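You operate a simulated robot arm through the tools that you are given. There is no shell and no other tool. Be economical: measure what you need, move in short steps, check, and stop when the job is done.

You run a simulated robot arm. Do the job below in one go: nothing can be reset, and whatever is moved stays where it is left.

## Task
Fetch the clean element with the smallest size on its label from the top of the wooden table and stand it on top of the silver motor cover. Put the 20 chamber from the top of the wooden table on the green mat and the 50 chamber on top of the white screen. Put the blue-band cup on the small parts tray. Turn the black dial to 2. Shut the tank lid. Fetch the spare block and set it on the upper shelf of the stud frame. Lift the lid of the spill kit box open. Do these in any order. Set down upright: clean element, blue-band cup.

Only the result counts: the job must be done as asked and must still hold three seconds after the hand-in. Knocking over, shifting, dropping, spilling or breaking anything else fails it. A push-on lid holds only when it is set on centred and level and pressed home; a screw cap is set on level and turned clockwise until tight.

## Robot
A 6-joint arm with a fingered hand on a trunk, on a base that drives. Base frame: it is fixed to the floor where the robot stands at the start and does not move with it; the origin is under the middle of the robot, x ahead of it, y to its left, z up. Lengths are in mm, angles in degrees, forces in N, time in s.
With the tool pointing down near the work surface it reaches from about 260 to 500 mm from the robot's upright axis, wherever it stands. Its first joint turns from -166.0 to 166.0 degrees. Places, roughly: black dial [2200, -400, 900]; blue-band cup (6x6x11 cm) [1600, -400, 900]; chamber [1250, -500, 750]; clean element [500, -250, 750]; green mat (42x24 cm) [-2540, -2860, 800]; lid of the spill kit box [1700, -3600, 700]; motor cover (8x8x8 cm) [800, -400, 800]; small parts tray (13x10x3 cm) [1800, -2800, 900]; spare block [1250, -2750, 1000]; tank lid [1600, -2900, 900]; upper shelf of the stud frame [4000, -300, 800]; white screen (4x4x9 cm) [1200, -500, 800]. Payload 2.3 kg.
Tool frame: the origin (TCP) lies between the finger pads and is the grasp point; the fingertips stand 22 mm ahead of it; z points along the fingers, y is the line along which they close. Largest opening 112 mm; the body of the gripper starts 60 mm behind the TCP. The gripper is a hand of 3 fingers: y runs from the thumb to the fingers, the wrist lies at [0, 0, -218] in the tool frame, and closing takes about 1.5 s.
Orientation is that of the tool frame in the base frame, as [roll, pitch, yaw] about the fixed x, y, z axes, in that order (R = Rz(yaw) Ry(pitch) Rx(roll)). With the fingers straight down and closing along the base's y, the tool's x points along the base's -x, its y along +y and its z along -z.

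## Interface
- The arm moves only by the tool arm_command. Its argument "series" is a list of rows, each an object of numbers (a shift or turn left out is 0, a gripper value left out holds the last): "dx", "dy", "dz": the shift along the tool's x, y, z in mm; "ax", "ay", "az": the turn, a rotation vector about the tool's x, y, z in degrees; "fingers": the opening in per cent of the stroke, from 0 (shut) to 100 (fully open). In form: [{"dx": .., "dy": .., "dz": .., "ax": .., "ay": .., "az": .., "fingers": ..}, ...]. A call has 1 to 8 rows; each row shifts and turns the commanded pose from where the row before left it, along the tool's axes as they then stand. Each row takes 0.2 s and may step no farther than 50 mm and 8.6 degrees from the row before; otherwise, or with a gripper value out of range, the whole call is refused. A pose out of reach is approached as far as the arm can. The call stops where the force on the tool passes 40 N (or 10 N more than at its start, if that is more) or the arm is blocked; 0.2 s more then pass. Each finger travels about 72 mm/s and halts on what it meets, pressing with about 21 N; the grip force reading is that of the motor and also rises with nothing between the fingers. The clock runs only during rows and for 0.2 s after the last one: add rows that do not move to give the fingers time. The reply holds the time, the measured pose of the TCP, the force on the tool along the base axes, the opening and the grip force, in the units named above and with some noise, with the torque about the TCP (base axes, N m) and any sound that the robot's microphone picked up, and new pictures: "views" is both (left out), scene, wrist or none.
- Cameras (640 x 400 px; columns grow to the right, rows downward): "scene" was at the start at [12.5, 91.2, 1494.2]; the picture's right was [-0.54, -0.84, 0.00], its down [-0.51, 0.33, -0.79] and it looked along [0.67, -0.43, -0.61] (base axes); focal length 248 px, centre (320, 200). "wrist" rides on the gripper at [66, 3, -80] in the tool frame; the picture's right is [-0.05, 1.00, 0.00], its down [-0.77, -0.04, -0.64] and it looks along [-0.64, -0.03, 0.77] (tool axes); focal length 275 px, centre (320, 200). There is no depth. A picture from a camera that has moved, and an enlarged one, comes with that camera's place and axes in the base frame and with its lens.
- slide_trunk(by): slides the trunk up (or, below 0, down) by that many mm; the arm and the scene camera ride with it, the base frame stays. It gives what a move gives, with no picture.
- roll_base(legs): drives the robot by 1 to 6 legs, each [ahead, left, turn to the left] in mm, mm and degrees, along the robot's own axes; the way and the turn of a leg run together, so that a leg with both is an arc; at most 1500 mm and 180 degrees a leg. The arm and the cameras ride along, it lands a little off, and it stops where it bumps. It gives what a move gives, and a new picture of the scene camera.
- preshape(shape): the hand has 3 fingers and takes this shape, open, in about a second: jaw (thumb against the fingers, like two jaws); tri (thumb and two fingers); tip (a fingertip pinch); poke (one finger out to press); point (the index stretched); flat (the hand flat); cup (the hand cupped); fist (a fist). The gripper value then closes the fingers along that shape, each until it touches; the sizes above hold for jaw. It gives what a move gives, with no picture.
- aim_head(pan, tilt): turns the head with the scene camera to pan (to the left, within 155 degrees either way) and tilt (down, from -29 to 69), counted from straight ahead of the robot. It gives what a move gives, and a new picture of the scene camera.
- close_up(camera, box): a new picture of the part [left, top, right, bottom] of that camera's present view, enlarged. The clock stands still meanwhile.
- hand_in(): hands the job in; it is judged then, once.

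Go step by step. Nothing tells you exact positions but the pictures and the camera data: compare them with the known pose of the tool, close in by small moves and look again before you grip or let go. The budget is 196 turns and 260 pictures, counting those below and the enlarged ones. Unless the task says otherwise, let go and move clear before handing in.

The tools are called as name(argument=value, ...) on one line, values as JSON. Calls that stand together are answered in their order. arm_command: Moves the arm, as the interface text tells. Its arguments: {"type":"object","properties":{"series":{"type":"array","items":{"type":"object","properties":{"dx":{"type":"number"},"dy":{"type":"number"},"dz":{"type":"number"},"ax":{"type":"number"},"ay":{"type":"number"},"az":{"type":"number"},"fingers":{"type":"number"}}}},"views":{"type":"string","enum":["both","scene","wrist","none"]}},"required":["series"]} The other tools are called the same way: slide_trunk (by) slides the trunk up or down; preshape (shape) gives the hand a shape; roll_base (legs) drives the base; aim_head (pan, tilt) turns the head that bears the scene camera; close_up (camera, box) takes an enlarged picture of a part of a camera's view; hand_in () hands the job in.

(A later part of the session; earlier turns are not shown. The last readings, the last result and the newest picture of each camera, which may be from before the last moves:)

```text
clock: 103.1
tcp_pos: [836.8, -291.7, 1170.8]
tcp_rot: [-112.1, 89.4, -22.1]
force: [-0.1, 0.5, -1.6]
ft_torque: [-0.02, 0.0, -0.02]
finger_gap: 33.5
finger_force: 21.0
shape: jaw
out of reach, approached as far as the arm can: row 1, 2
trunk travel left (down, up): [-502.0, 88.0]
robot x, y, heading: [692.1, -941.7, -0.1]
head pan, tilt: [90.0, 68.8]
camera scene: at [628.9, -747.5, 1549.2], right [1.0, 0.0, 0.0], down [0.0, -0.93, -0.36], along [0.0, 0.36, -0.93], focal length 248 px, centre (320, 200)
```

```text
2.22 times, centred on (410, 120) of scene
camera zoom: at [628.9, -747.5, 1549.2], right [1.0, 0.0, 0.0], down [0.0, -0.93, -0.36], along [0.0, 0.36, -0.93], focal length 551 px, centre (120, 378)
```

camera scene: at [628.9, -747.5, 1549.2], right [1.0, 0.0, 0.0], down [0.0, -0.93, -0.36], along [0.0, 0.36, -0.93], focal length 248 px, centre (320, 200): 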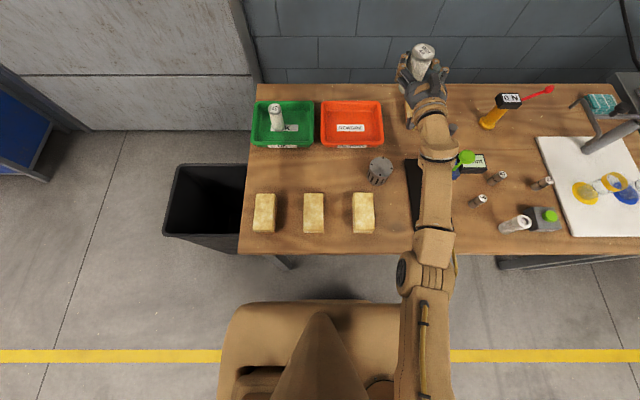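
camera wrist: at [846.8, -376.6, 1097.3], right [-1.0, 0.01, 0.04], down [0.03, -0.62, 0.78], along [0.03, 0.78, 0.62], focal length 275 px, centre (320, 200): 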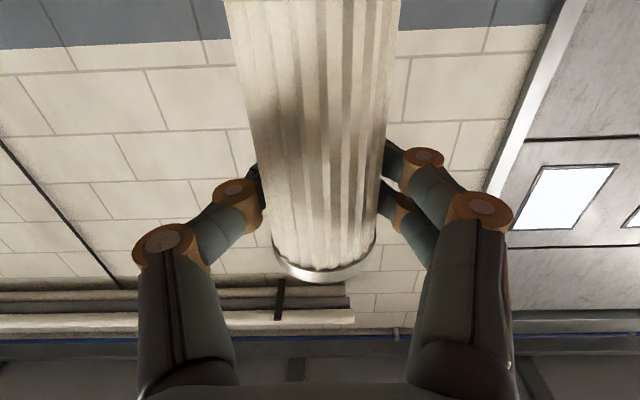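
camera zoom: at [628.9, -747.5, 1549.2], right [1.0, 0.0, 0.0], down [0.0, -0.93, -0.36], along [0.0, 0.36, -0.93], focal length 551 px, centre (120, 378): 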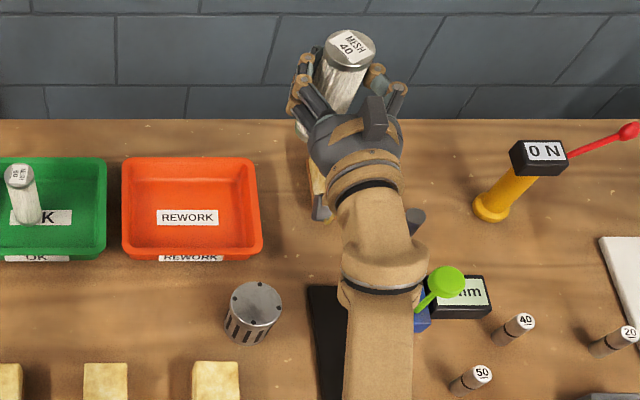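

The arm can't fold further this way, so I use the base to shift: back −22 in x and −87 in y, then lower with the trunk.

roll_base(legs=[[-22, -87, 0]])

slide_trunk(by=-170)

aim_head(pan=70, tilt=45)

close_up(camera="scene", box=[240, 60, 400, 180])

```text
clock: 104.2
tcp_pos: [813.5, -377.3, 1171.2]
tcp_rot: [-107.8, 89.5, -17.7]
force: [0.5, -0.4, -0.5]
ft_torque: [-0.01, 0.02, 0.02]
finger_gap: 33.7
finger_force: 20.9
shape: jaw
trunk travel left (down, up): [-502.0, 88.0]
robot x, y, heading: [671.1, -1026.4, 0.1]
head pan, tilt: [90.0, 68.8]
camera scene: at [606.9, -834.7, 1549.4], right [1.0, 0.0, 0.0], down [0.0, -0.93, -0.36], along [0.0, 0.36, -0.93], focal length 248 px, centre (320, 200)
```

scene: 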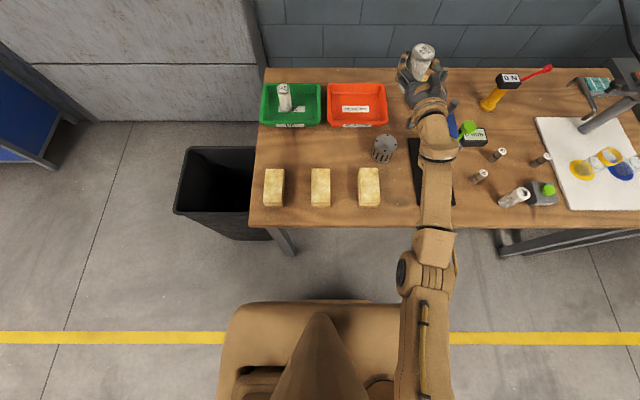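

```text
clock: 106.1
tcp_pos: [813.9, -377.0, 1000.0]
tcp_rot: [-112.1, 89.4, -22.2]
force: [-0.1, -0.1, -0.6]
ft_torque: [-0.01, -0.01, -0.01]
finger_gap: 33.6
finger_force: 21.3
shape: jaw
trunk travel left (down, up): [-332.0, 258.0]
robot x, y, heading: [667.6, -1027.8, 0.2]
head pan, tilt: [90.0, 68.8]
```

```text
clock: 107.0
tcp_pos: [814.7, -377.1, 1001.2]
tcp_rot: [-112.6, 89.4, -22.5]
force: [0.2, 0.9, -1.9]
ft_torque: [-0.04, 0.01, 0.0]
finger_gap: 33.8
finger_force: 21.3
shape: jaw
trunk travel left (down, up): [-332.0, 258.0]
robot x, y, heading: [669.1, -1032.7, -0.0]
head pan, tilt: [70.0, 45.0]
camera scene: at [634.8, -813.1, 1408.0], right [0.94, -0.34, 0.0], down [-0.24, -0.67, -0.71], along [0.24, 0.66, -0.71], focal length 248 px, centre (320, 200)
```

scene: 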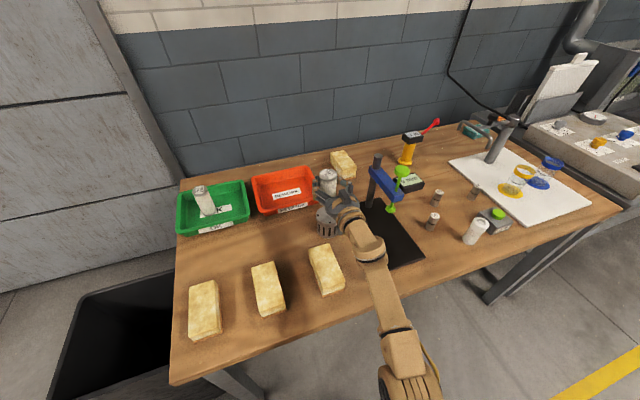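

```text
3.33 times, centred on (320, 120) of scene
camera zoom: at [634.8, -813.1, 1408.0], right [0.94, -0.34, 0.0], down [-0.24, -0.67, -0.71], along [0.24, 0.66, -0.71], focal length 826 px, centre (320, 467)
```

zoom: 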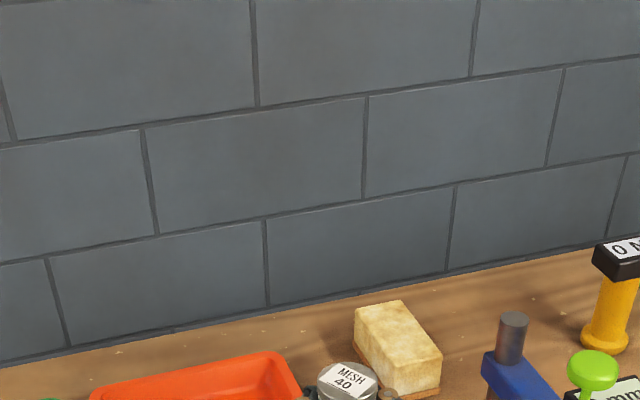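

close_up(camera="scene", box=[285, 155, 385, 255])

arm_command(series=[{"dx": 0}], views="wrist")

```text
4.00 times, centred on (335, 205) of scene
camera zoom: at [634.8, -813.1, 1408.0], right [0.94, -0.34, 0.0], down [-0.24, -0.67, -0.71], along [0.24, 0.66, -0.71], focal length 991 px, centre (260, 180)
```

zoom: 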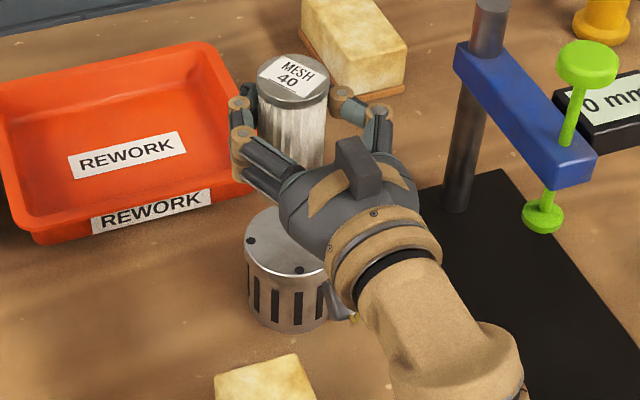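

```text
clock: 107.4
tcp_pos: [814.1, -378.1, 1001.6]
tcp_rot: [-112.6, 89.5, -22.5]
force: [0.0, -0.3, -0.9]
ft_torque: [-0.01, 0.0, -0.01]
finger_gap: 33.5
finger_force: 21.4
shape: jaw
trunk travel left (down, up): [-332.0, 258.0]
robot x, y, heading: [664.9, -1026.6, 0.0]
head pan, tilt: [70.0, 45.0]
camera wrist: at [811.3, -458.6, 935.3], right [-1.0, 0.0, 0.04], down [0.03, -0.63, 0.77], along [0.02, 0.77, 0.63], focal length 275 px, centre (320, 200)
```

wrist: 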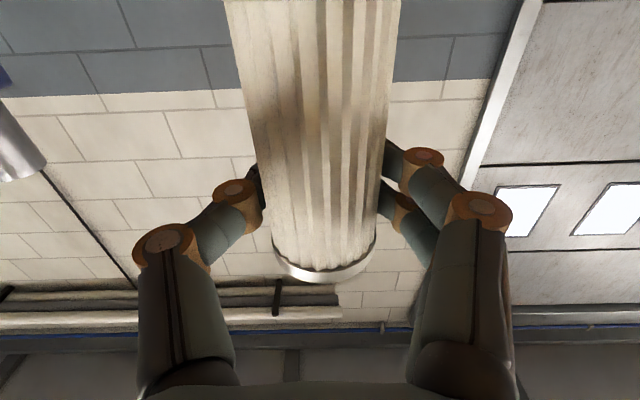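

Triangulating: cover top centre ≈ (816, −368, 867); element axis ≈ (815, −375), base ≈ z 911. I nudge +6 mm in y and lower.

roll_base(legs=[[0, 6, 0]])

slide_trunk(by=-32)

close_up(camera="scene", box=[285, 130, 385, 230])

```text
clock: 108.1
tcp_pos: [814.5, -371.3, 1000.5]
tcp_rot: [-114.7, 89.5, -24.5]
force: [0.2, -0.4, -0.7]
ft_torque: [0.0, 0.02, 0.0]
finger_gap: 33.6
finger_force: 21.0
shape: jaw
trunk travel left (down, up): [-332.0, 258.0]
robot x, y, heading: [668.4, -1018.5, 0.3]
head pan, tilt: [70.0, 45.0]
camera scene: at [634.9, -806.3, 1408.0], right [0.94, -0.34, 0.0], down [-0.24, -0.67, -0.71], along [0.24, 0.66, -0.71], focal length 248 px, centre (320, 200)
```

scene: 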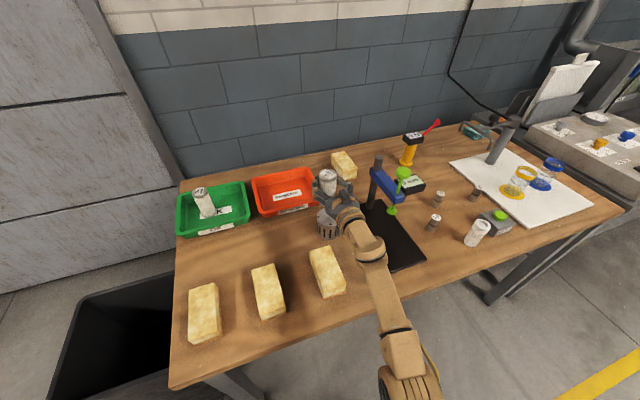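

```text
clock: 108.9
tcp_pos: [812.9, -371.6, 969.4]
tcp_rot: [-111.8, 89.5, -21.7]
force: [-0.6, -0.8, -0.8]
ft_torque: [-0.01, 0.0, -0.02]
finger_gap: 33.7
finger_force: 21.2
shape: jaw
trunk travel left (down, up): [-300.0, 290.0]
robot x, y, heading: [668.8, -1017.4, -0.1]
head pan, tilt: [70.0, 45.0]
```

```text
4.00 times, centred on (335, 180) of scene
camera zoom: at [634.9, -806.9, 1376.1], right [0.94, -0.34, 0.0], down [-0.24, -0.67, -0.71], along [0.24, 0.66, -0.71], focal length 991 px, centre (260, 280)
```

zoom: 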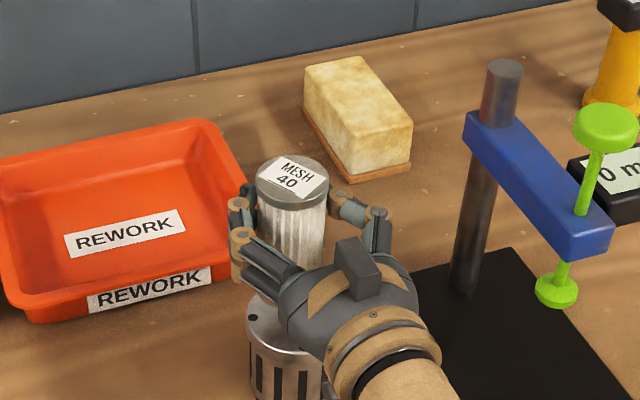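

slide_trunk(by=-6)

slide_trunk(by=-4)

close_up(camera="scene", box=[310, 160, 360, 220])

```text
clock: 109.4
tcp_pos: [813.8, -371.0, 962.7]
tcp_rot: [-112.1, 89.5, -22.0]
force: [0.4, -0.2, -1.4]
ft_torque: [-0.01, 0.05, 0.03]
finger_gap: 33.6
finger_force: 20.5
shape: jaw
trunk travel left (down, up): [-294.0, 296.0]
robot x, y, heading: [668.9, -1023.7, 0.2]
head pan, tilt: [70.0, 45.0]
```

```text
clock: 110.0
tcp_pos: [814.0, -370.2, 958.8]
tcp_rot: [-112.1, 89.6, -22.1]
force: [-0.4, 0.2, 0.2]
ft_torque: [0.01, 0.01, 0.0]
finger_gap: 33.5
finger_force: 21.0
shape: jaw
trunk travel left (down, up): [-290.0, 300.0]
robot x, y, heading: [668.9, -1024.7, -0.1]
head pan, tilt: [70.0, 45.0]
```

```text
6.67 times, centred on (335, 190) of scene
camera zoom: at [634.9, -806.9, 1366.1], right [0.94, -0.34, 0.0], down [-0.24, -0.67, -0.71], along [0.24, 0.66, -0.71], focal length 1652 px, centre (220, 267)
```

zoom: 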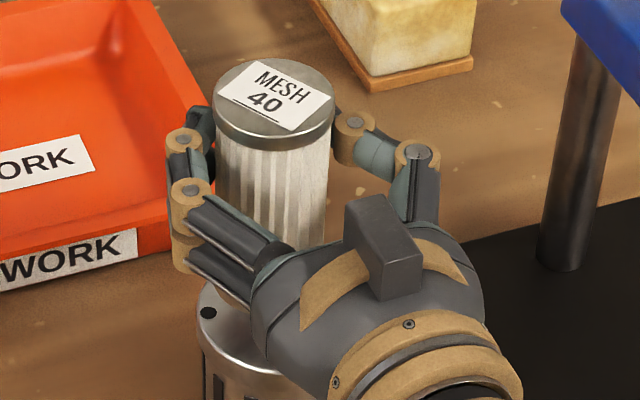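

slide_trunk(by=-4)

slide_trunk(by=-3)

slide_trunk(by=-3)

```text
clock: 110.5
tcp_pos: [814.1, -371.0, 955.2]
tcp_rot: [-112.3, 89.5, -22.2]
force: [-0.4, 0.6, -0.1]
ft_torque: [0.0, 0.01, 0.0]
finger_gap: 33.4
finger_force: 21.0
shape: jaw
trunk travel left (down, up): [-286.0, 304.0]
robot x, y, heading: [667.2, -1021.3, -0.1]
head pan, tilt: [70.0, 45.0]
```

```text
clock: 111.0
tcp_pos: [813.5, -370.7, 953.1]
tcp_rot: [-112.3, 89.6, -22.2]
force: [0.1, -0.2, -1.6]
ft_torque: [-0.04, -0.03, 0.0]
finger_gap: 33.4
finger_force: 20.9
shape: jaw
trunk travel left (down, up): [-283.0, 307.0]
robot x, y, heading: [672.0, -1022.6, 0.1]
head pan, tilt: [70.0, 45.0]
```

```text
clock: 111.5
tcp_pos: [813.7, -371.3, 949.9]
tcp_rot: [-112.3, 89.4, -22.2]
force: [-0.2, 0.8, -1.3]
ft_torque: [0.03, -0.02, -0.01]
finger_gap: 33.5
finger_force: 21.0
shape: jaw
trunk travel left (down, up): [-280.0, 310.0]
robot x, y, heading: [670.4, -1023.6, -0.2]
head pan, tilt: [70.0, 45.0]
```

slide_trunk(by=-4)

slide_trunk(by=-4)

slide_trunk(by=-3)

aim_head(pan=70, tilt=35)

close_up(camera="scene", box=[300, 170, 370, 270])

```text
clock: 112.0
tcp_pos: [814.4, -371.4, 946.0]
tcp_rot: [-112.2, 89.5, -22.1]
force: [0.4, -0.9, -1.2]
ft_torque: [0.0, 0.01, 0.02]
finger_gap: 33.5
finger_force: 21.0
shape: jaw
trunk travel left (down, up): [-276.0, 314.0]
robot x, y, heading: [668.7, -1020.3, -0.0]
head pan, tilt: [70.0, 45.0]
```

```text
clock: 112.6
tcp_pos: [813.9, -371.9, 941.5]
tcp_rot: [-111.0, 89.5, -20.8]
force: [0.5, -0.6, -0.3]
ft_torque: [0.0, -0.01, 0.01]
finger_gap: 33.6
finger_force: 21.4
shape: jaw
trunk travel left (down, up): [-272.0, 318.0]
robot x, y, heading: [670.0, -1023.0, 0.1]
head pan, tilt: [70.0, 45.0]
```

```text
clock: 113.1
tcp_pos: [814.4, -373.0, 939.9]
tcp_rot: [-91.5, 89.5, -1.5]
force: [1.3, 3.0, 8.9]
ft_torque: [0.1, -0.02, -0.01]
finger_gap: 33.8
finger_force: 21.1
shape: jaw
trunk travel left (down, up): [-269.0, 321.0]
robot x, y, heading: [667.3, -1025.3, 0.1]
head pan, tilt: [70.0, 45.0]
```

```text
clock: 113.8
tcp_pos: [813.2, -371.6, 939.6]
tcp_rot: [-95.1, 89.5, -5.0]
force: [0.4, 2.7, 13.3]
ft_torque: [0.17, 0.0, -0.01]
finger_gap: 33.5
finger_force: 21.1
shape: jaw
trunk travel left (down, up): [-269.0, 321.0]
robot x, y, heading: [669.8, -1021.9, 0.3]
head pan, tilt: [70.0, 35.0]
camera scene: at [636.7, -802.5, 1360.3], right [0.94, -0.34, 0.0], down [-0.19, -0.54, -0.82], along [0.28, 0.77, -0.57], focal length 248 px, centre (320, 200)
```

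scene: 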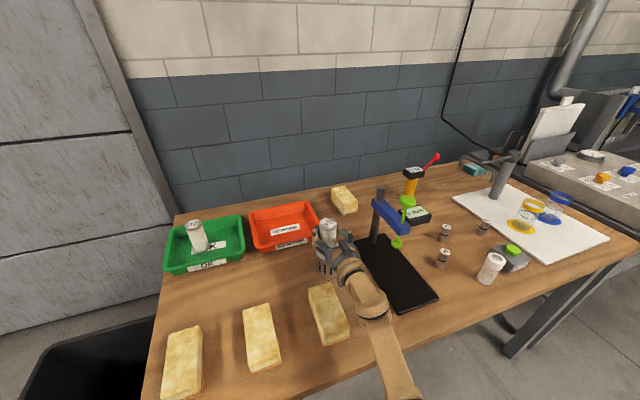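

```text
4.00 times, centred on (335, 220) of scene
camera zoom: at [636.7, -802.5, 1360.3], right [0.94, -0.34, 0.0], down [-0.19, -0.54, -0.82], along [0.28, 0.77, -0.57], focal length 991 px, centre (260, 120)
```

zoom: 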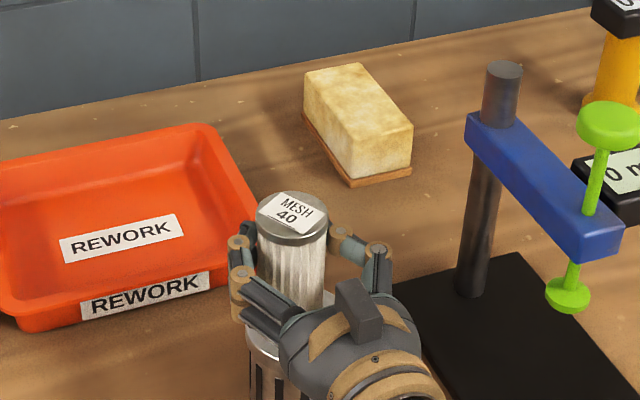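

Contact (13 N): the element stands on the cover. I ease off, open the fingers and back away with the base.

slide_trunk(by=1.5)

arm_command(series=[{"fingers": 50}, {"fingers": 60}, {"fingers": 80}, {"fingers": 100}, {"dx": 0}, {"dx": 0}], views="both")

close_up(camera="scene", box=[300, 190, 370, 290])

```text
clock: 114.3
tcp_pos: [812.9, -372.8, 939.9]
tcp_rot: [-107.5, 89.6, -17.4]
force: [0.9, 1.2, 9.6]
ft_torque: [0.09, 0.04, -0.01]
finger_gap: 33.6
finger_force: 20.7
shape: jaw
trunk travel left (down, up): [-270.0, 320.0]
robot x, y, heading: [664.1, -1019.8, -0.3]
head pan, tilt: [70.0, 35.0]
```

```text
clock: 115.7
tcp_pos: [813.8, -371.5, 940.2]
tcp_rot: [-111.5, 89.4, -21.3]
force: [0.2, 0.5, 0.4]
ft_torque: [0.01, 0.0, 0.02]
finger_gap: 111.9
finger_force: 0.1
shape: jaw
trunk travel left (down, up): [-270.0, 320.0]
robot x, y, heading: [672.6, -1021.9, -0.0]
head pan, tilt: [70.0, 35.0]
camera scene: at [637.1, -800.7, 1361.5], right [0.94, -0.34, 0.0], down [-0.19, -0.54, -0.82], along [0.28, 0.77, -0.57], focal length 248 px, centre (320, 200)
camera wrist: at [811.2, -452.4, 873.9], right [-1.0, 0.0, 0.04], down [0.03, -0.63, 0.77], along [0.02, 0.77, 0.63], focal length 275 px, centre (320, 200)
```

scene: 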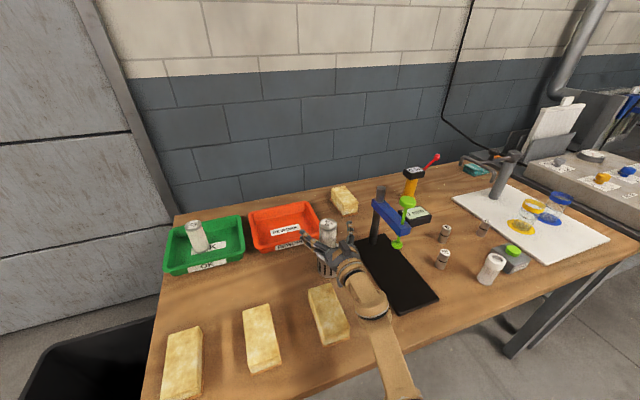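
wrist: 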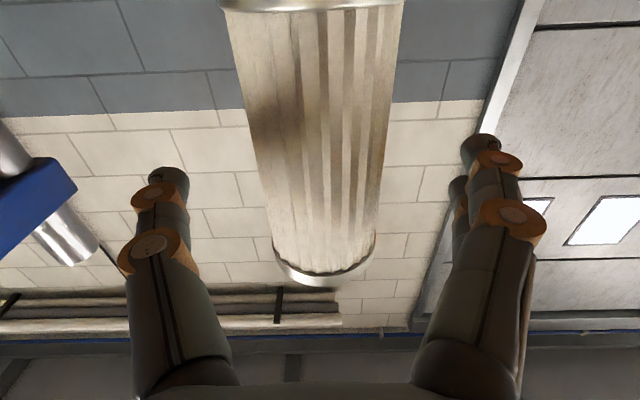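

```text
4.00 times, centred on (335, 240) of scene
camera zoom: at [637.1, -800.7, 1361.5], right [0.94, -0.34, 0.0], down [-0.19, -0.54, -0.82], along [0.28, 0.77, -0.57], focal length 991 px, centre (260, 40)
```

zoom: 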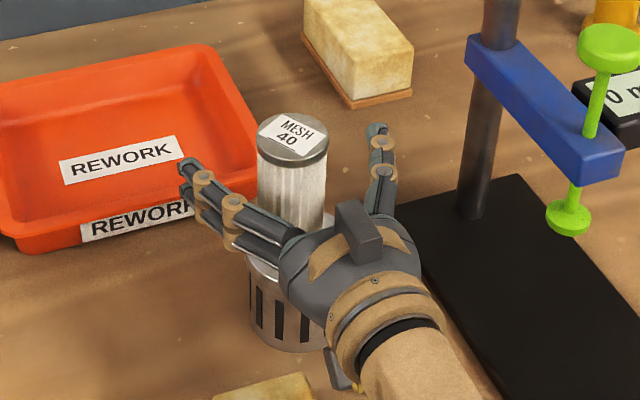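

roll_base(legs=[[0, -180, 0]])

close_up(camera="scene", box=[290, 120, 450, 260])

```text
clock: 117.2
tcp_pos: [815.3, -549.7, 940.5]
tcp_rot: [-108.8, 89.5, -18.8]
force: [0.8, -0.4, 0.4]
ft_torque: [0.01, 0.01, 0.04]
finger_gap: 111.9
finger_force: 0.0
shape: jaw
trunk travel left (down, up): [-270.0, 320.0]
robot x, y, heading: [666.4, -1201.3, -0.1]
head pan, tilt: [70.0, 35.0]
camera scene: at [637.9, -979.0, 1361.6], right [0.94, -0.34, 0.0], down [-0.2, -0.54, -0.82], along [0.28, 0.77, -0.57], focal length 248 px, centre (320, 200)
```

scene: 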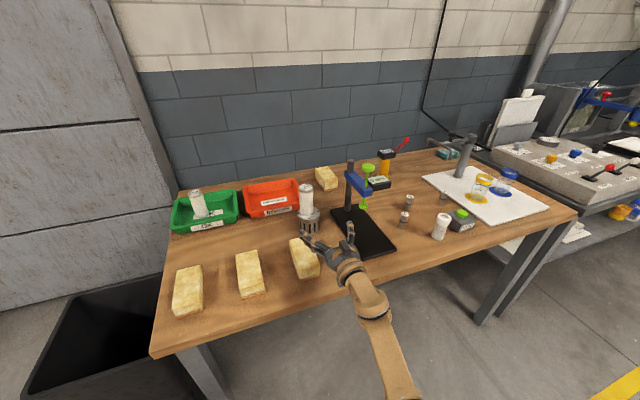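

```text
2.86 times, centred on (370, 190) of scene
camera zoom: at [637.9, -979.0, 1361.6], right [0.94, -0.34, 0.0], down [-0.2, -0.54, -0.82], along [0.28, 0.77, -0.57], focal length 708 px, centre (177, 229)
```

zoom: 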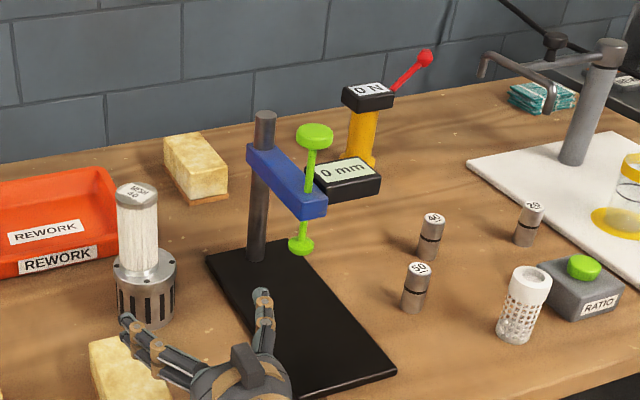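

The element stands on the cover. Next the chambers: I drive on along the aisle, raise the trunk and bring the tool back to pointing down.

roll_base(legs=[[0, -100, 0], [448, 0, 0]])

slide_trunk(by=200)

arm_command(series=[{"dx": 14.2, "dz": -27.9, "ay": 8.5}, {"dx": 18.2, "dz": -25.5, "ay": 8.5}, {"dx": 21.8, "dz": -22.5, "ay": 8.5}, {"dx": 24.8, "dz": -19, "ay": 8.5}, {"dx": 27.4, "dz": -15.1, "ay": 8.5}, {"dx": 29.3, "dz": -10.9, "ay": 8.5}, {"dx": 30.6, "dz": -6.5, "ay": 8.5}, {"dx": 31.2, "dz": -1.9, "ay": 8.5}], views="none")

arm_command(series=[{"dx": 31.2, "dz": 2.8, "ay": 8.5}, {"dx": 30.4, "dz": 7.3, "ay": 8.5}, {"dx": 29, "dz": 11.8, "ay": 4.5}, {"dx": 0}], views="both")

```text
clock: 120.6
tcp_pos: [1250.9, -649.4, 939.8]
tcp_rot: [-111.8, 89.5, -21.9]
force: [-0.2, -0.1, -1.0]
ft_torque: [0.0, -0.02, -0.02]
finger_gap: 112.2
finger_force: 0.0
shape: jaw
trunk travel left (down, up): [-270.0, 320.0]
robot x, y, heading: [1102.3, -1299.5, 0.1]
head pan, tilt: [70.0, 35.0]
camera scene: at [1072.6, -1078.5, 1361.5], right [0.94, -0.34, 0.0], down [-0.2, -0.54, -0.82], along [0.28, 0.77, -0.57], focal length 248 px, centre (320, 200)
```

scene: 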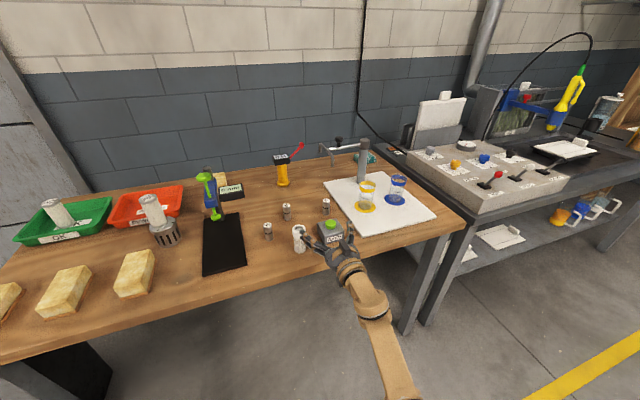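

```text
clock: 122.8
tcp_pos: [1250.2, -649.5, 1139.5]
tcp_rot: [-111.4, 89.5, -21.5]
force: [0.9, 0.6, -0.3]
ft_torque: [0.02, 0.01, -0.02]
finger_gap: 111.8
finger_force: 0.1
shape: jaw
trunk travel left (down, up): [-470.0, 120.0]
robot x, y, heading: [1101.2, -1299.5, -0.1]
head pan, tilt: [70.0, 35.0]
```

```text
clock: 124.6
tcp_pos: [1265.6, -809.0, 1038.0]
tcp_rot: [-179.4, 21.6, -89.9]
force: [0.5, 0.9, -0.6]
ft_torque: [-0.02, 0.0, -0.01]
finger_gap: 111.8
finger_force: 0.0
shape: jaw
out of reach, approached as far as the arm can: row 1, 2, 3, 4, 5
trunk travel left (down, up): [-470.0, 120.0]
robot x, y, heading: [1103.3, -1298.4, -0.1]
head pan, tilt: [70.0, 35.0]
```

```text
clock: 125.6
tcp_pos: [1269.7, -882.1, 995.9]
tcp_rot: [-179.5, 0.2, -90.1]
force: [0.1, 0.4, -0.1]
ft_torque: [0.01, -0.02, 0.01]
finger_gap: 111.9
finger_force: 0.0
shape: jaw
out of reach, approached as far as the arm can: row 3
trunk travel left (down, up): [-470.0, 120.0]
robot x, y, heading: [1101.6, -1299.3, 0.1]
head pan, tilt: [70.0, 35.0]
camera scene: at [1072.2, -1078.5, 1561.5], right [0.94, -0.34, 0.0], down [-0.2, -0.54, -0.82], along [0.28, 0.77, -0.57], focal length 248 px, centre (320, 200)
camera wrist: at [1265.6, -949.3, 1078.1], right [-1.0, 0.05, -0.01], down [0.03, 0.77, 0.64], along [0.04, 0.64, -0.77], focal length 275 px, centre (320, 200)
```

scene: 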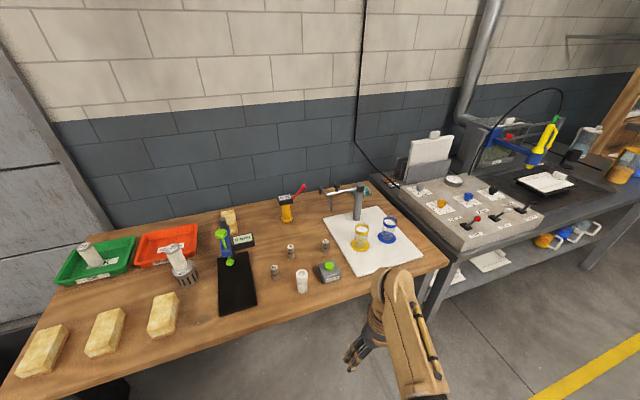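
wrist: 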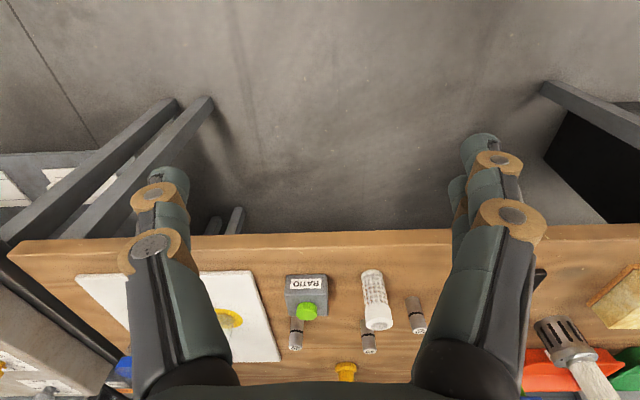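

Tool points down again. I drive up to the table edge and look at the chambers from above.

roll_base(legs=[[10, 455, 0]])

arm_command(series=[{"dy": 40, "dx": 15}, {"dy": 40, "dx": 15}, {"dy": 40, "dx": 15}, {"dy": 22, "dx": 15}, {"dx": 0}], views="wrist")

```text
clock: 128.3
tcp_pos: [1282.9, -436.2, 997.3]
tcp_rot: [-179.5, 0.2, -90.4]
force: [0.0, 0.8, -0.4]
ft_torque: [-0.03, 0.03, 0.03]
finger_gap: 111.8
finger_force: 0.1
shape: jaw
trunk travel left (down, up): [-470.0, 120.0]
robot x, y, heading: [1114.1, -850.9, -0.3]
head pan, tilt: [70.0, 35.0]
camera scene: at [1084.6, -631.4, 1561.4], right [0.94, -0.35, 0.0], down [-0.2, -0.54, -0.82], along [0.28, 0.77, -0.57], focal length 248 px, centre (320, 200)
```

scene: 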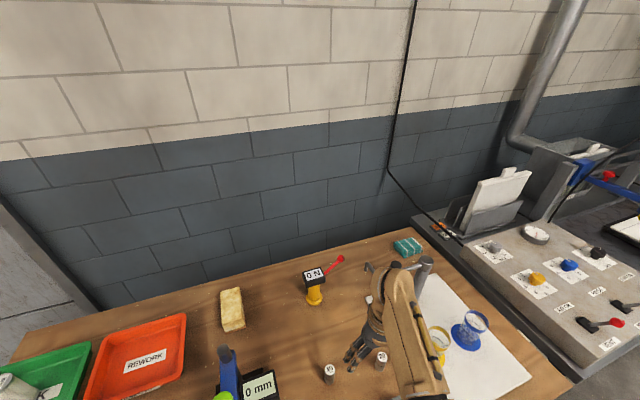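

```text
clock: 129.5
tcp_pos: [1176.2, -427.4, 1013.4]
tcp_rot: [-179.4, 0.1, -90.4]
force: [1.0, -1.5, -0.2]
ft_torque: [-0.02, 0.01, 0.0]
finger_gap: 111.6
finger_force: 0.0
shape: jaw
out of reach, approached as far as the arm can: row 1, 2, 3, 4
trunk travel left (down, up): [-470.0, 120.0]
robot x, y, heading: [1108.8, -853.8, -0.4]
head pan, tilt: [70.0, 35.0]
camera wrist: at [1173.0, -494.2, 1093.6], right [-1.0, 0.05, -0.01], down [0.04, 0.77, 0.64], along [0.04, 0.64, -0.77], focal length 275 px, centre (320, 200)
```

wrist: 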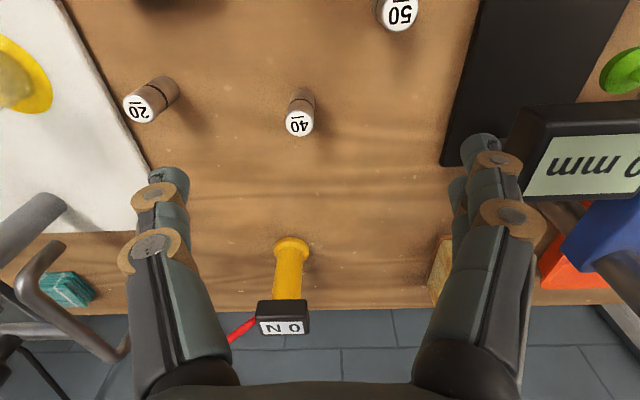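

The 50 chamber is near (1132, −460), close to the gauge, so I turn the hand to close along y with the camera on the free side.

arm_command(series=[{"az": -8.5}, {"az": -8.5}, {"az": -8.5}, {"az": -8.5}, {"az": -8.5}, {"az": -8.5}, {"az": -8.5}, {"az": -8.5}], views="none")

arm_command(series=[{"az": -8.5}, {"az": -8.5}, {"az": -4.6}, {"dx": -22, "dy": 16}, {"dx": -22, "dy": 17}, {"dz": 30}, {"fingers": 70}, {"dx": 0}], views="wrist")

```text
clock: 131.3
tcp_pos: [1139.9, -470.9, 981.3]
tcp_rot: [-178.9, -0.5, -22.8]
force: [-0.1, -0.1, 0.5]
ft_torque: [0.0, -0.02, 0.0]
finger_gap: 111.9
finger_force: 0.0
shape: jaw
out of reach, approached as far as the arm can: row 6, 7, 8
trunk travel left (down, up): [-470.0, 120.0]
robot x, y, heading: [1112.0, -855.9, -0.2]
head pan, tilt: [70.0, 35.0]
```

```text
clock: 133.3
tcp_pos: [1058.3, -549.3, 912.5]
tcp_rot: [-179.0, 0.0, -7.5]
force: [0.2, 0.4, -0.8]
ft_torque: [0.0, 0.01, 0.03]
finger_gap: 78.5
finger_force: 0.0
shape: jaw
out of reach, approached as far as the arm can: row 1, 2, 3
trunk travel left (down, up): [-470.0, 120.0]
robot x, y, heading: [1113.2, -854.8, -0.6]
head pan, tilt: [70.0, 35.0]
stopped in row 8: the arm was blocked; the commanded pose is now the measured one
camera wrist: at [1122.5, -562.3, 992.3], right [-0.18, -0.98, -0.02], down [-0.76, 0.12, 0.64], along [-0.62, 0.13, -0.77], focal length 275 px, centre (320, 200)
```

wrist: 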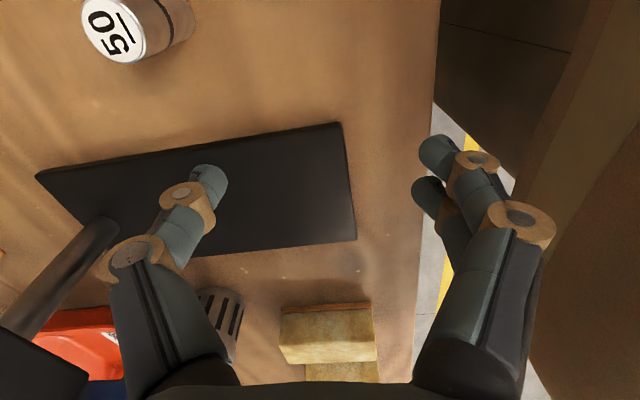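

The wrist turn is limited unless the target is further to the left of the arm axis. I lift, then shift the base ahead so the geometry allows it.

arm_command(series=[{"dz": -40}, {"dz": -30}, {"dx": 0}], views="none")

roll_base(legs=[[145, 35, 0.5]])

arm_command(series=[{"az": -7}, {"dx": 0}], views="wrist")

```text
clock: 134.1
tcp_pos: [1057.4, -550.7, 983.4]
tcp_rot: [-179.0, 0.0, -7.3]
force: [0.6, 0.8, 0.6]
ft_torque: [0.01, -0.01, -0.02]
finger_gap: 78.3
finger_force: 0.1
shape: jaw
trunk travel left (down, up): [-470.0, 120.0]
robot x, y, heading: [1113.7, -853.8, -0.3]
head pan, tilt: [70.0, 35.0]
```

```text
clock: 135.5
tcp_pos: [1202.5, -515.5, 982.9]
tcp_rot: [-178.9, 0.1, -6.7]
force: [0.7, 0.6, 0.3]
ft_torque: [-0.04, 0.01, -0.03]
finger_gap: 79.0
finger_force: 0.0
shape: jaw
trunk travel left (down, up): [-470.0, 120.0]
robot x, y, heading: [1261.0, -814.3, 0.1]
head pan, tilt: [70.0, 35.0]
camera scene: at [1230.9, -597.2, 1561.4], right [0.94, -0.34, 0.0], down [-0.19, -0.54, -0.82], along [0.28, 0.77, -0.57], focal length 248 px, centre (320, 200)
```

scene: 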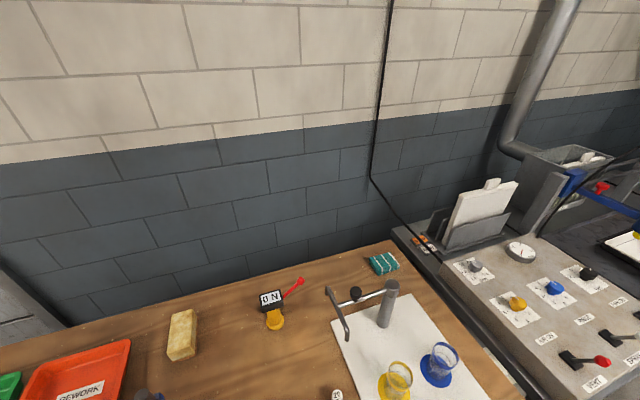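

```text
clock: 136.1
tcp_pos: [1203.0, -517.3, 980.1]
tcp_rot: [-178.8, -0.4, -0.8]
force: [0.5, 0.1, 1.2]
ft_torque: [-0.03, 0.0, -0.01]
finger_gap: 78.6
finger_force: 0.0
shape: jaw
out of reach, approached as far as the arm can: row 1
trunk travel left (down, up): [-470.0, 120.0]
robot x, y, heading: [1261.5, -817.6, -0.2]
head pan, tilt: [70.0, 35.0]
camera wrist: at [1267.6, -523.8, 1061.3], right [-0.06, -1.0, -0.02], down [-0.78, 0.03, 0.63], along [-0.63, 0.06, -0.78], focal length 275 px, centre (320, 200)
```

wrist: 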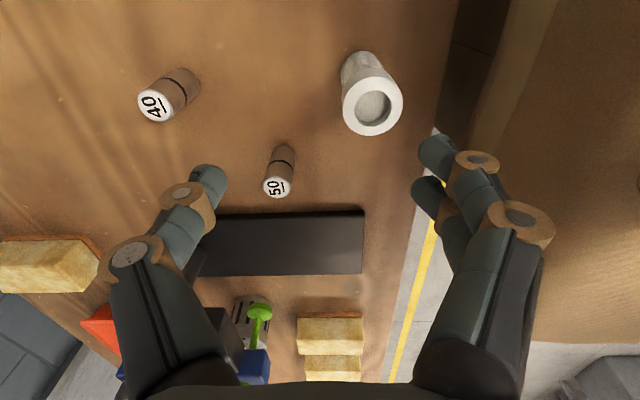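

arm_command(series=[{"dx": -46, "dy": -17}, {"dx": -46, "dy": -32}, {"dz": 40}, {"dx": 0}], views="wrist")

```text
refused: row 2 steps farther than a row can; nothing moved
```

arm_command(series=[{"dx": -31, "dy": -16}, {"dx": -31, "dy": -16}, {"dx": -30, "dy": -17}, {"dz": 40}, {"dx": 0}], views="wrist")

```text
clock: 136.8
tcp_pos: [1177.4, -449.3, 985.8]
tcp_rot: [-178.3, 0.2, -8.9]
force: [-0.2, -0.3, 0.9]
ft_torque: [-0.01, -0.01, -0.01]
finger_gap: 78.5
finger_force: 0.1
shape: jaw
trunk travel left (down, up): [-470.0, 120.0]
robot x, y, heading: [1262.3, -815.9, 0.1]
head pan, tilt: [70.0, 35.0]
stopped in row 3: the arm was blocked; the commanded pose is now the measured one
camera wrist: at [1241.6, -465.4, 1065.9], right [-0.2, -0.98, -0.03], down [-0.76, 0.13, 0.64], along [-0.62, 0.15, -0.77], focal length 275 px, centre (320, 200)
```

wrist: 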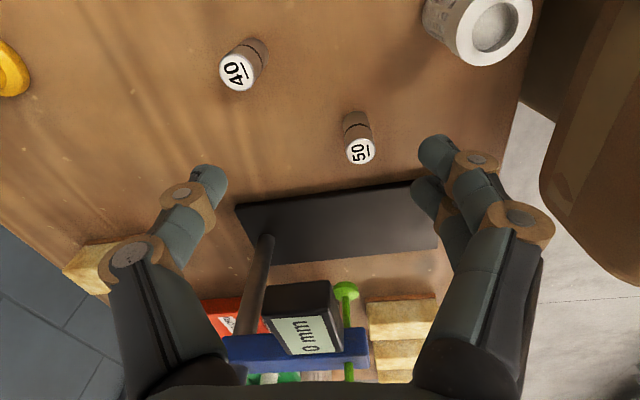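

arm_command(series=[{"az": 8}, {"az": 8}, {"az": 8}, {"az": 8}, {"az": 4}, {"dx": -16.5, "dy": 29.5}, {"dx": -16.5, "dy": 29.5}, {"dx": 0}], views="none")

arm_command(series=[{"dz": 40}, {"dx": 0}], views="wrist")

```text
clock: 138.5
tcp_pos: [1172.6, -436.6, 991.2]
tcp_rot: [-178.5, 2.2, -54.3]
force: [0.4, 0.4, 0.0]
ft_torque: [-0.02, 0.04, 0.03]
finger_gap: 78.4
finger_force: 0.2
shape: jaw
trunk travel left (down, up): [-470.0, 120.0]
robot x, y, heading: [1261.2, -818.7, 0.2]
head pan, tilt: [70.0, 35.0]
stopped in row 8: the arm was blocked; the commanded pose is now the measured one
```

```text
clock: 139.1
tcp_pos: [1171.5, -434.5, 952.8]
tcp_rot: [-178.5, 2.2, -54.2]
force: [-0.1, -0.8, 0.2]
ft_torque: [0.01, 0.01, 0.01]
finger_gap: 78.4
finger_force: 0.0
shape: jaw
trunk travel left (down, up): [-470.0, 120.0]
robot x, y, heading: [1261.2, -818.8, 0.3]
head pan, tilt: [70.0, 35.0]
camera wrist: at [1207.6, -494.4, 1029.6], right [-0.84, -0.55, -0.02], down [-0.42, 0.62, 0.67], along [-0.35, 0.57, -0.75], focal length 275 px, centre (320, 200)
```

wrist: 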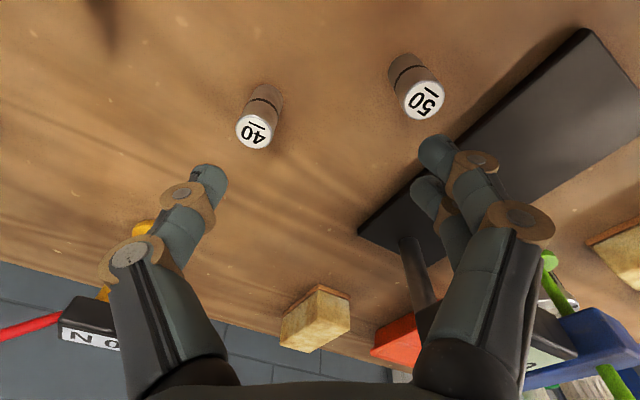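

The arm seems to hit its own structure when folded back-left. I bring the hand to the right first, then reposition the base so the chamber lies straight left of the arm.

arm_command(series=[{"dz": -20}, {"dx": 32.3, "dy": -25.2}, {"dx": 32.3, "dy": -25.2}, {"dx": 32.3, "dy": -25.2}, {"ax": -1.5, "ay": 2.2}, {"dx": 0}], views="none")

roll_base(legs=[[-175, 0, 0]])

arm_command(series=[{"dx": 0}], views="wrist")

```text
clock: 140.5
tcp_pos: [1290.5, -469.8, 971.2]
tcp_rot: [-180.0, -0.1, -54.1]
force: [-0.6, -0.3, 0.1]
ft_torque: [-0.04, -0.01, -0.02]
finger_gap: 78.4
finger_force: 0.1
shape: jaw
trunk travel left (down, up): [-470.0, 120.0]
robot x, y, heading: [1261.7, -821.3, 0.2]
head pan, tilt: [70.0, 35.0]
```

```text
clock: 142.0
tcp_pos: [1111.2, -470.4, 970.3]
tcp_rot: [180.0, -0.1, -54.1]
force: [-0.1, -0.4, 0.3]
ft_torque: [0.0, 0.01, 0.05]
finger_gap: 78.7
finger_force: 0.0
shape: jaw
trunk travel left (down, up): [-470.0, 120.0]
robot x, y, heading: [1087.6, -819.7, 0.2]
head pan, tilt: [70.0, 35.0]
camera scene: at [1051.9, -598.5, 1561.4], right [0.94, -0.34, 0.0], down [-0.19, -0.54, -0.82], along [0.28, 0.77, -0.57], focal length 248 px, centre (320, 200)
```

scene: 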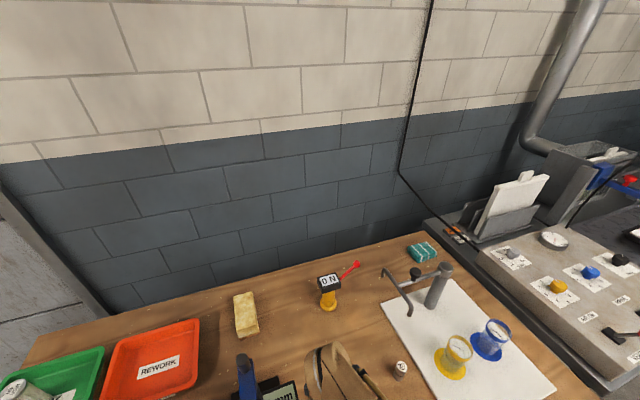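

```text
clock: 142.4
tcp_pos: [1112.1, -469.8, 969.4]
tcp_rot: [180.0, -0.1, -54.1]
force: [0.2, 1.0, 0.3]
ft_torque: [-0.02, 0.03, 0.01]
finger_gap: 78.9
finger_force: 0.1
shape: jaw
trunk travel left (down, up): [-470.0, 120.0]
robot x, y, heading: [1088.0, -819.6, 0.1]
head pan, tilt: [70.0, 35.0]
camera wrist: at [1147.9, -525.8, 1051.2], right [-0.84, -0.55, 0.0], down [-0.42, 0.65, 0.63], along [-0.35, 0.53, -0.77], focal length 275 px, centre (320, 200)
```

wrist: 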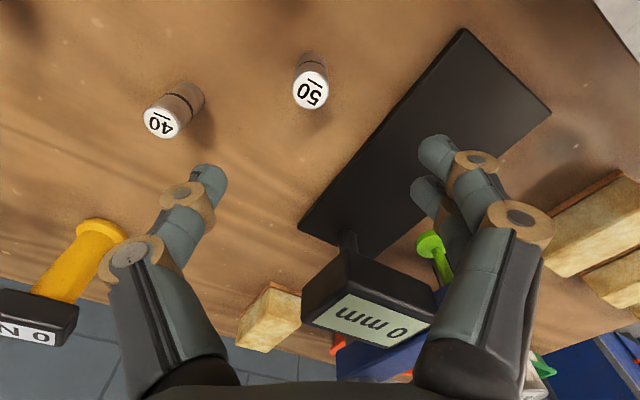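

arm_command(series=[{"dx": 2, "dy": -4.6}, {"dz": 40}, {"dz": 30}, {"dx": 0}], views="wrist")

```text
clock: 143.4
tcp_pos: [1116.9, -468.8, 898.0]
tcp_rot: [180.0, -0.1, -54.0]
force: [-0.3, 0.0, 0.4]
ft_torque: [-0.04, 0.02, 0.02]
finger_gap: 78.4
finger_force: 0.0
shape: jaw
trunk travel left (down, up): [-470.0, 120.0]
robot x, y, heading: [1081.6, -816.5, 0.2]
head pan, tilt: [70.0, 35.0]
camera wrist: at [1152.6, -523.9, 978.9], right [-0.84, -0.55, 0.0], down [-0.42, 0.65, 0.63], along [-0.35, 0.53, -0.77], focal length 275 px, centre (320, 200)
```

wrist: 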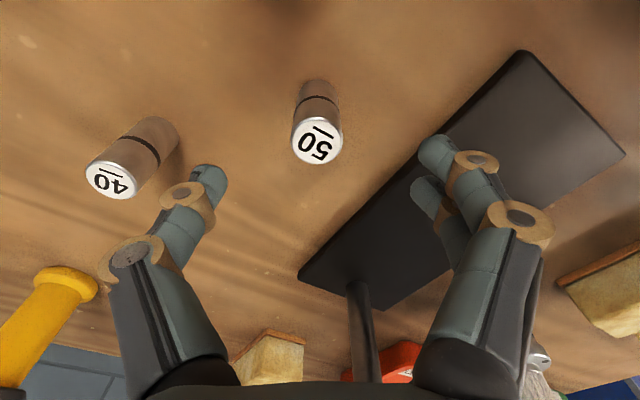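

arm_command(series=[{"dx": 2.8, "dz": 20}, {"dz": 25}, {"dz": 15}, {"dx": 0}], views="wrist")

```text
clock: 144.4
tcp_pos: [1118.6, -470.5, 839.9]
tcp_rot: [180.0, -0.1, -54.1]
force: [0.4, 0.6, 0.1]
ft_torque: [0.02, 0.03, 0.01]
finger_gap: 78.9
finger_force: 0.1
shape: jaw
trunk travel left (down, up): [-470.0, 120.0]
robot x, y, heading: [1086.4, -819.4, 0.2]
head pan, tilt: [70.0, 35.0]
camera wrist: at [1154.5, -526.0, 921.3], right [-0.84, -0.55, 0.0], down [-0.42, 0.65, 0.64], along [-0.35, 0.53, -0.77], focal length 275 px, centre (320, 200)
```

wrist: 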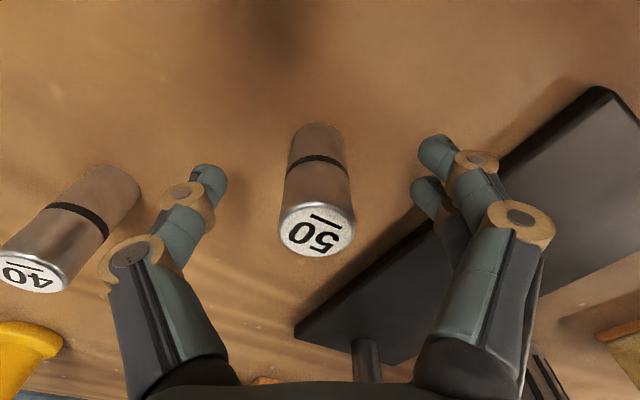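

arm_command(series=[{"dz": 5}, {"fingers": 0}, {"fingers": 0}, {"fingers": 0}, {"fingers": 0}, {"fingers": 0}, {"dx": 0}], views="wrist")

```text
clock: 146.0
tcp_pos: [1118.6, -471.5, 835.4]
tcp_rot: [-179.9, -0.1, -54.1]
force: [0.1, -0.3, 0.6]
ft_torque: [0.01, 0.0, 0.0]
finger_gap: 17.7
finger_force: 21.1
shape: jaw
trunk travel left (down, up): [-470.0, 120.0]
robot x, y, heading: [1082.5, -817.1, 0.3]
head pan, tilt: [70.0, 35.0]
camera wrist: at [1154.7, -526.5, 916.3], right [-0.84, -0.55, 0.0], down [-0.42, 0.65, 0.63], along [-0.35, 0.53, -0.77], focal length 275 px, centre (320, 200)
```

wrist: 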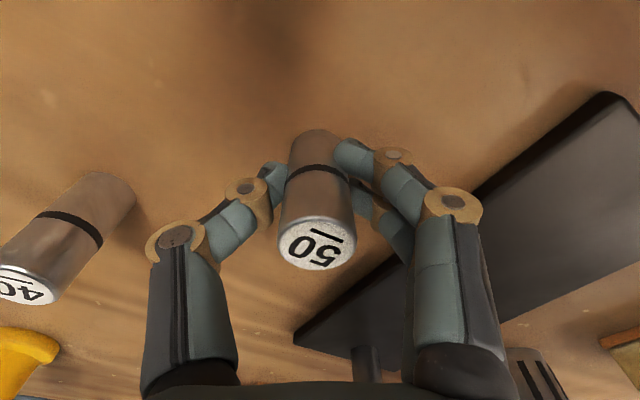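

arm_command(series=[{"dz": -10}, {"dz": -30}, {"dz": -40}, {"dz": -40}, {"dx": 0}], views="wrist")

```text
clock: 147.2
tcp_pos: [1118.0, -471.2, 958.1]
tcp_rot: [180.0, -0.1, -54.1]
force: [0.4, 0.7, -1.5]
ft_torque: [-0.03, -0.01, 0.02]
finger_gap: 17.4
finger_force: 20.8
shape: jaw
trunk travel left (down, up): [-470.0, 120.0]
robot x, y, heading: [1081.6, -821.5, 0.4]
head pan, tilt: [70.0, 35.0]
camera wrist: at [1154.8, -526.3, 1038.3], right [-0.84, -0.55, 0.0], down [-0.42, 0.65, 0.63], along [-0.35, 0.53, -0.77], focal length 275 px, centre (320, 200)
```

wrist: 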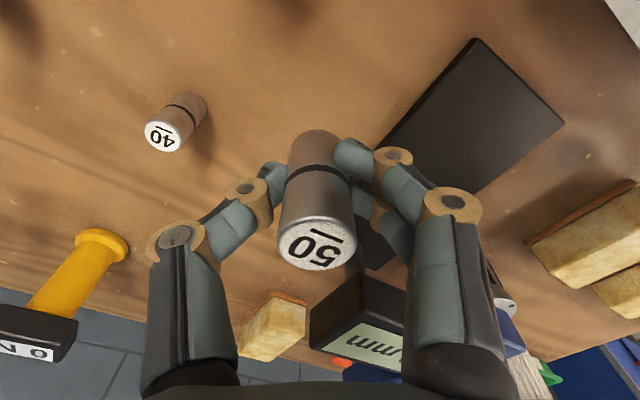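

Chamber 50 is held upright. I back off 60 mm and move it over the white screen.

roll_base(legs=[[0, -60, -0.3]])

arm_command(series=[{"dx": 33, "dy": -28, "dz": -12}, {"dx": 33, "dy": -28}, {"dx": 0}], views="wrist")

```text
clock: 148.2
tcp_pos: [1120.5, -532.0, 958.0]
tcp_rot: [-180.0, 0.0, -54.4]
force: [0.0, -0.5, -2.0]
ft_torque: [0.01, 0.0, -0.04]
finger_gap: 17.6
finger_force: 20.6
shape: jaw
trunk travel left (down, up): [-470.0, 120.0]
robot x, y, heading: [1083.4, -878.3, 0.1]
head pan, tilt: [70.0, 35.0]
camera scene: at [1054.3, -660.0, 1561.7], right [0.94, -0.34, 0.0], down [-0.2, -0.54, -0.82], along [0.28, 0.77, -0.57], focal length 248 px, centre (320, 200)
```

scene: 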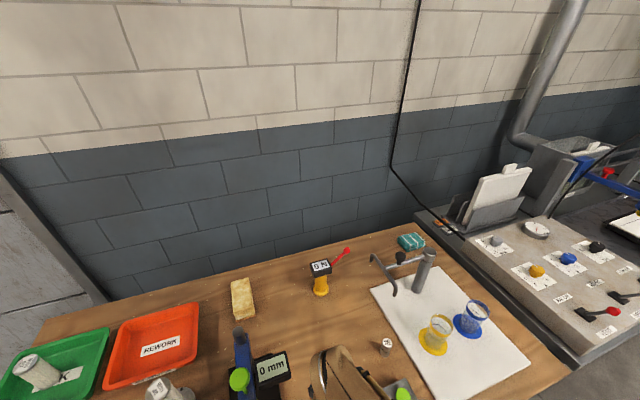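

```text
clock: 149.0
tcp_pos: [1204.5, -550.5, 967.8]
tcp_rot: [180.0, -0.1, -54.4]
force: [-0.2, 0.3, -2.0]
ft_torque: [0.01, 0.0, -0.01]
finger_gap: 17.3
finger_force: 21.1
shape: jaw
trunk travel left (down, up): [-470.0, 120.0]
robot x, y, heading: [1084.7, -879.4, 0.3]
head pan, tilt: [70.0, 35.0]
camera wrist: at [1240.6, -607.2, 1049.6], right [-0.84, -0.54, 0.0], down [-0.42, 0.65, 0.63], along [-0.34, 0.53, -0.77], focal length 275 px, centre (320, 200)
```

wrist: 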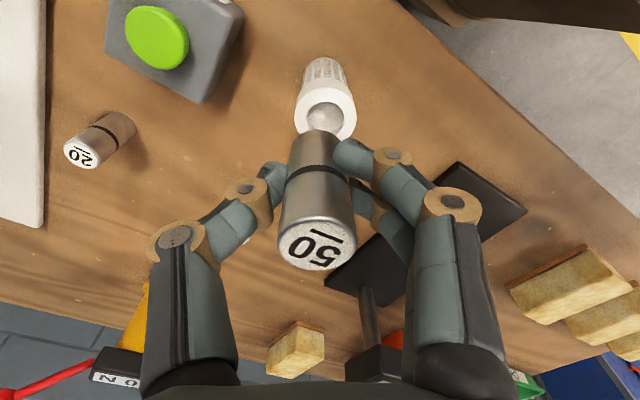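

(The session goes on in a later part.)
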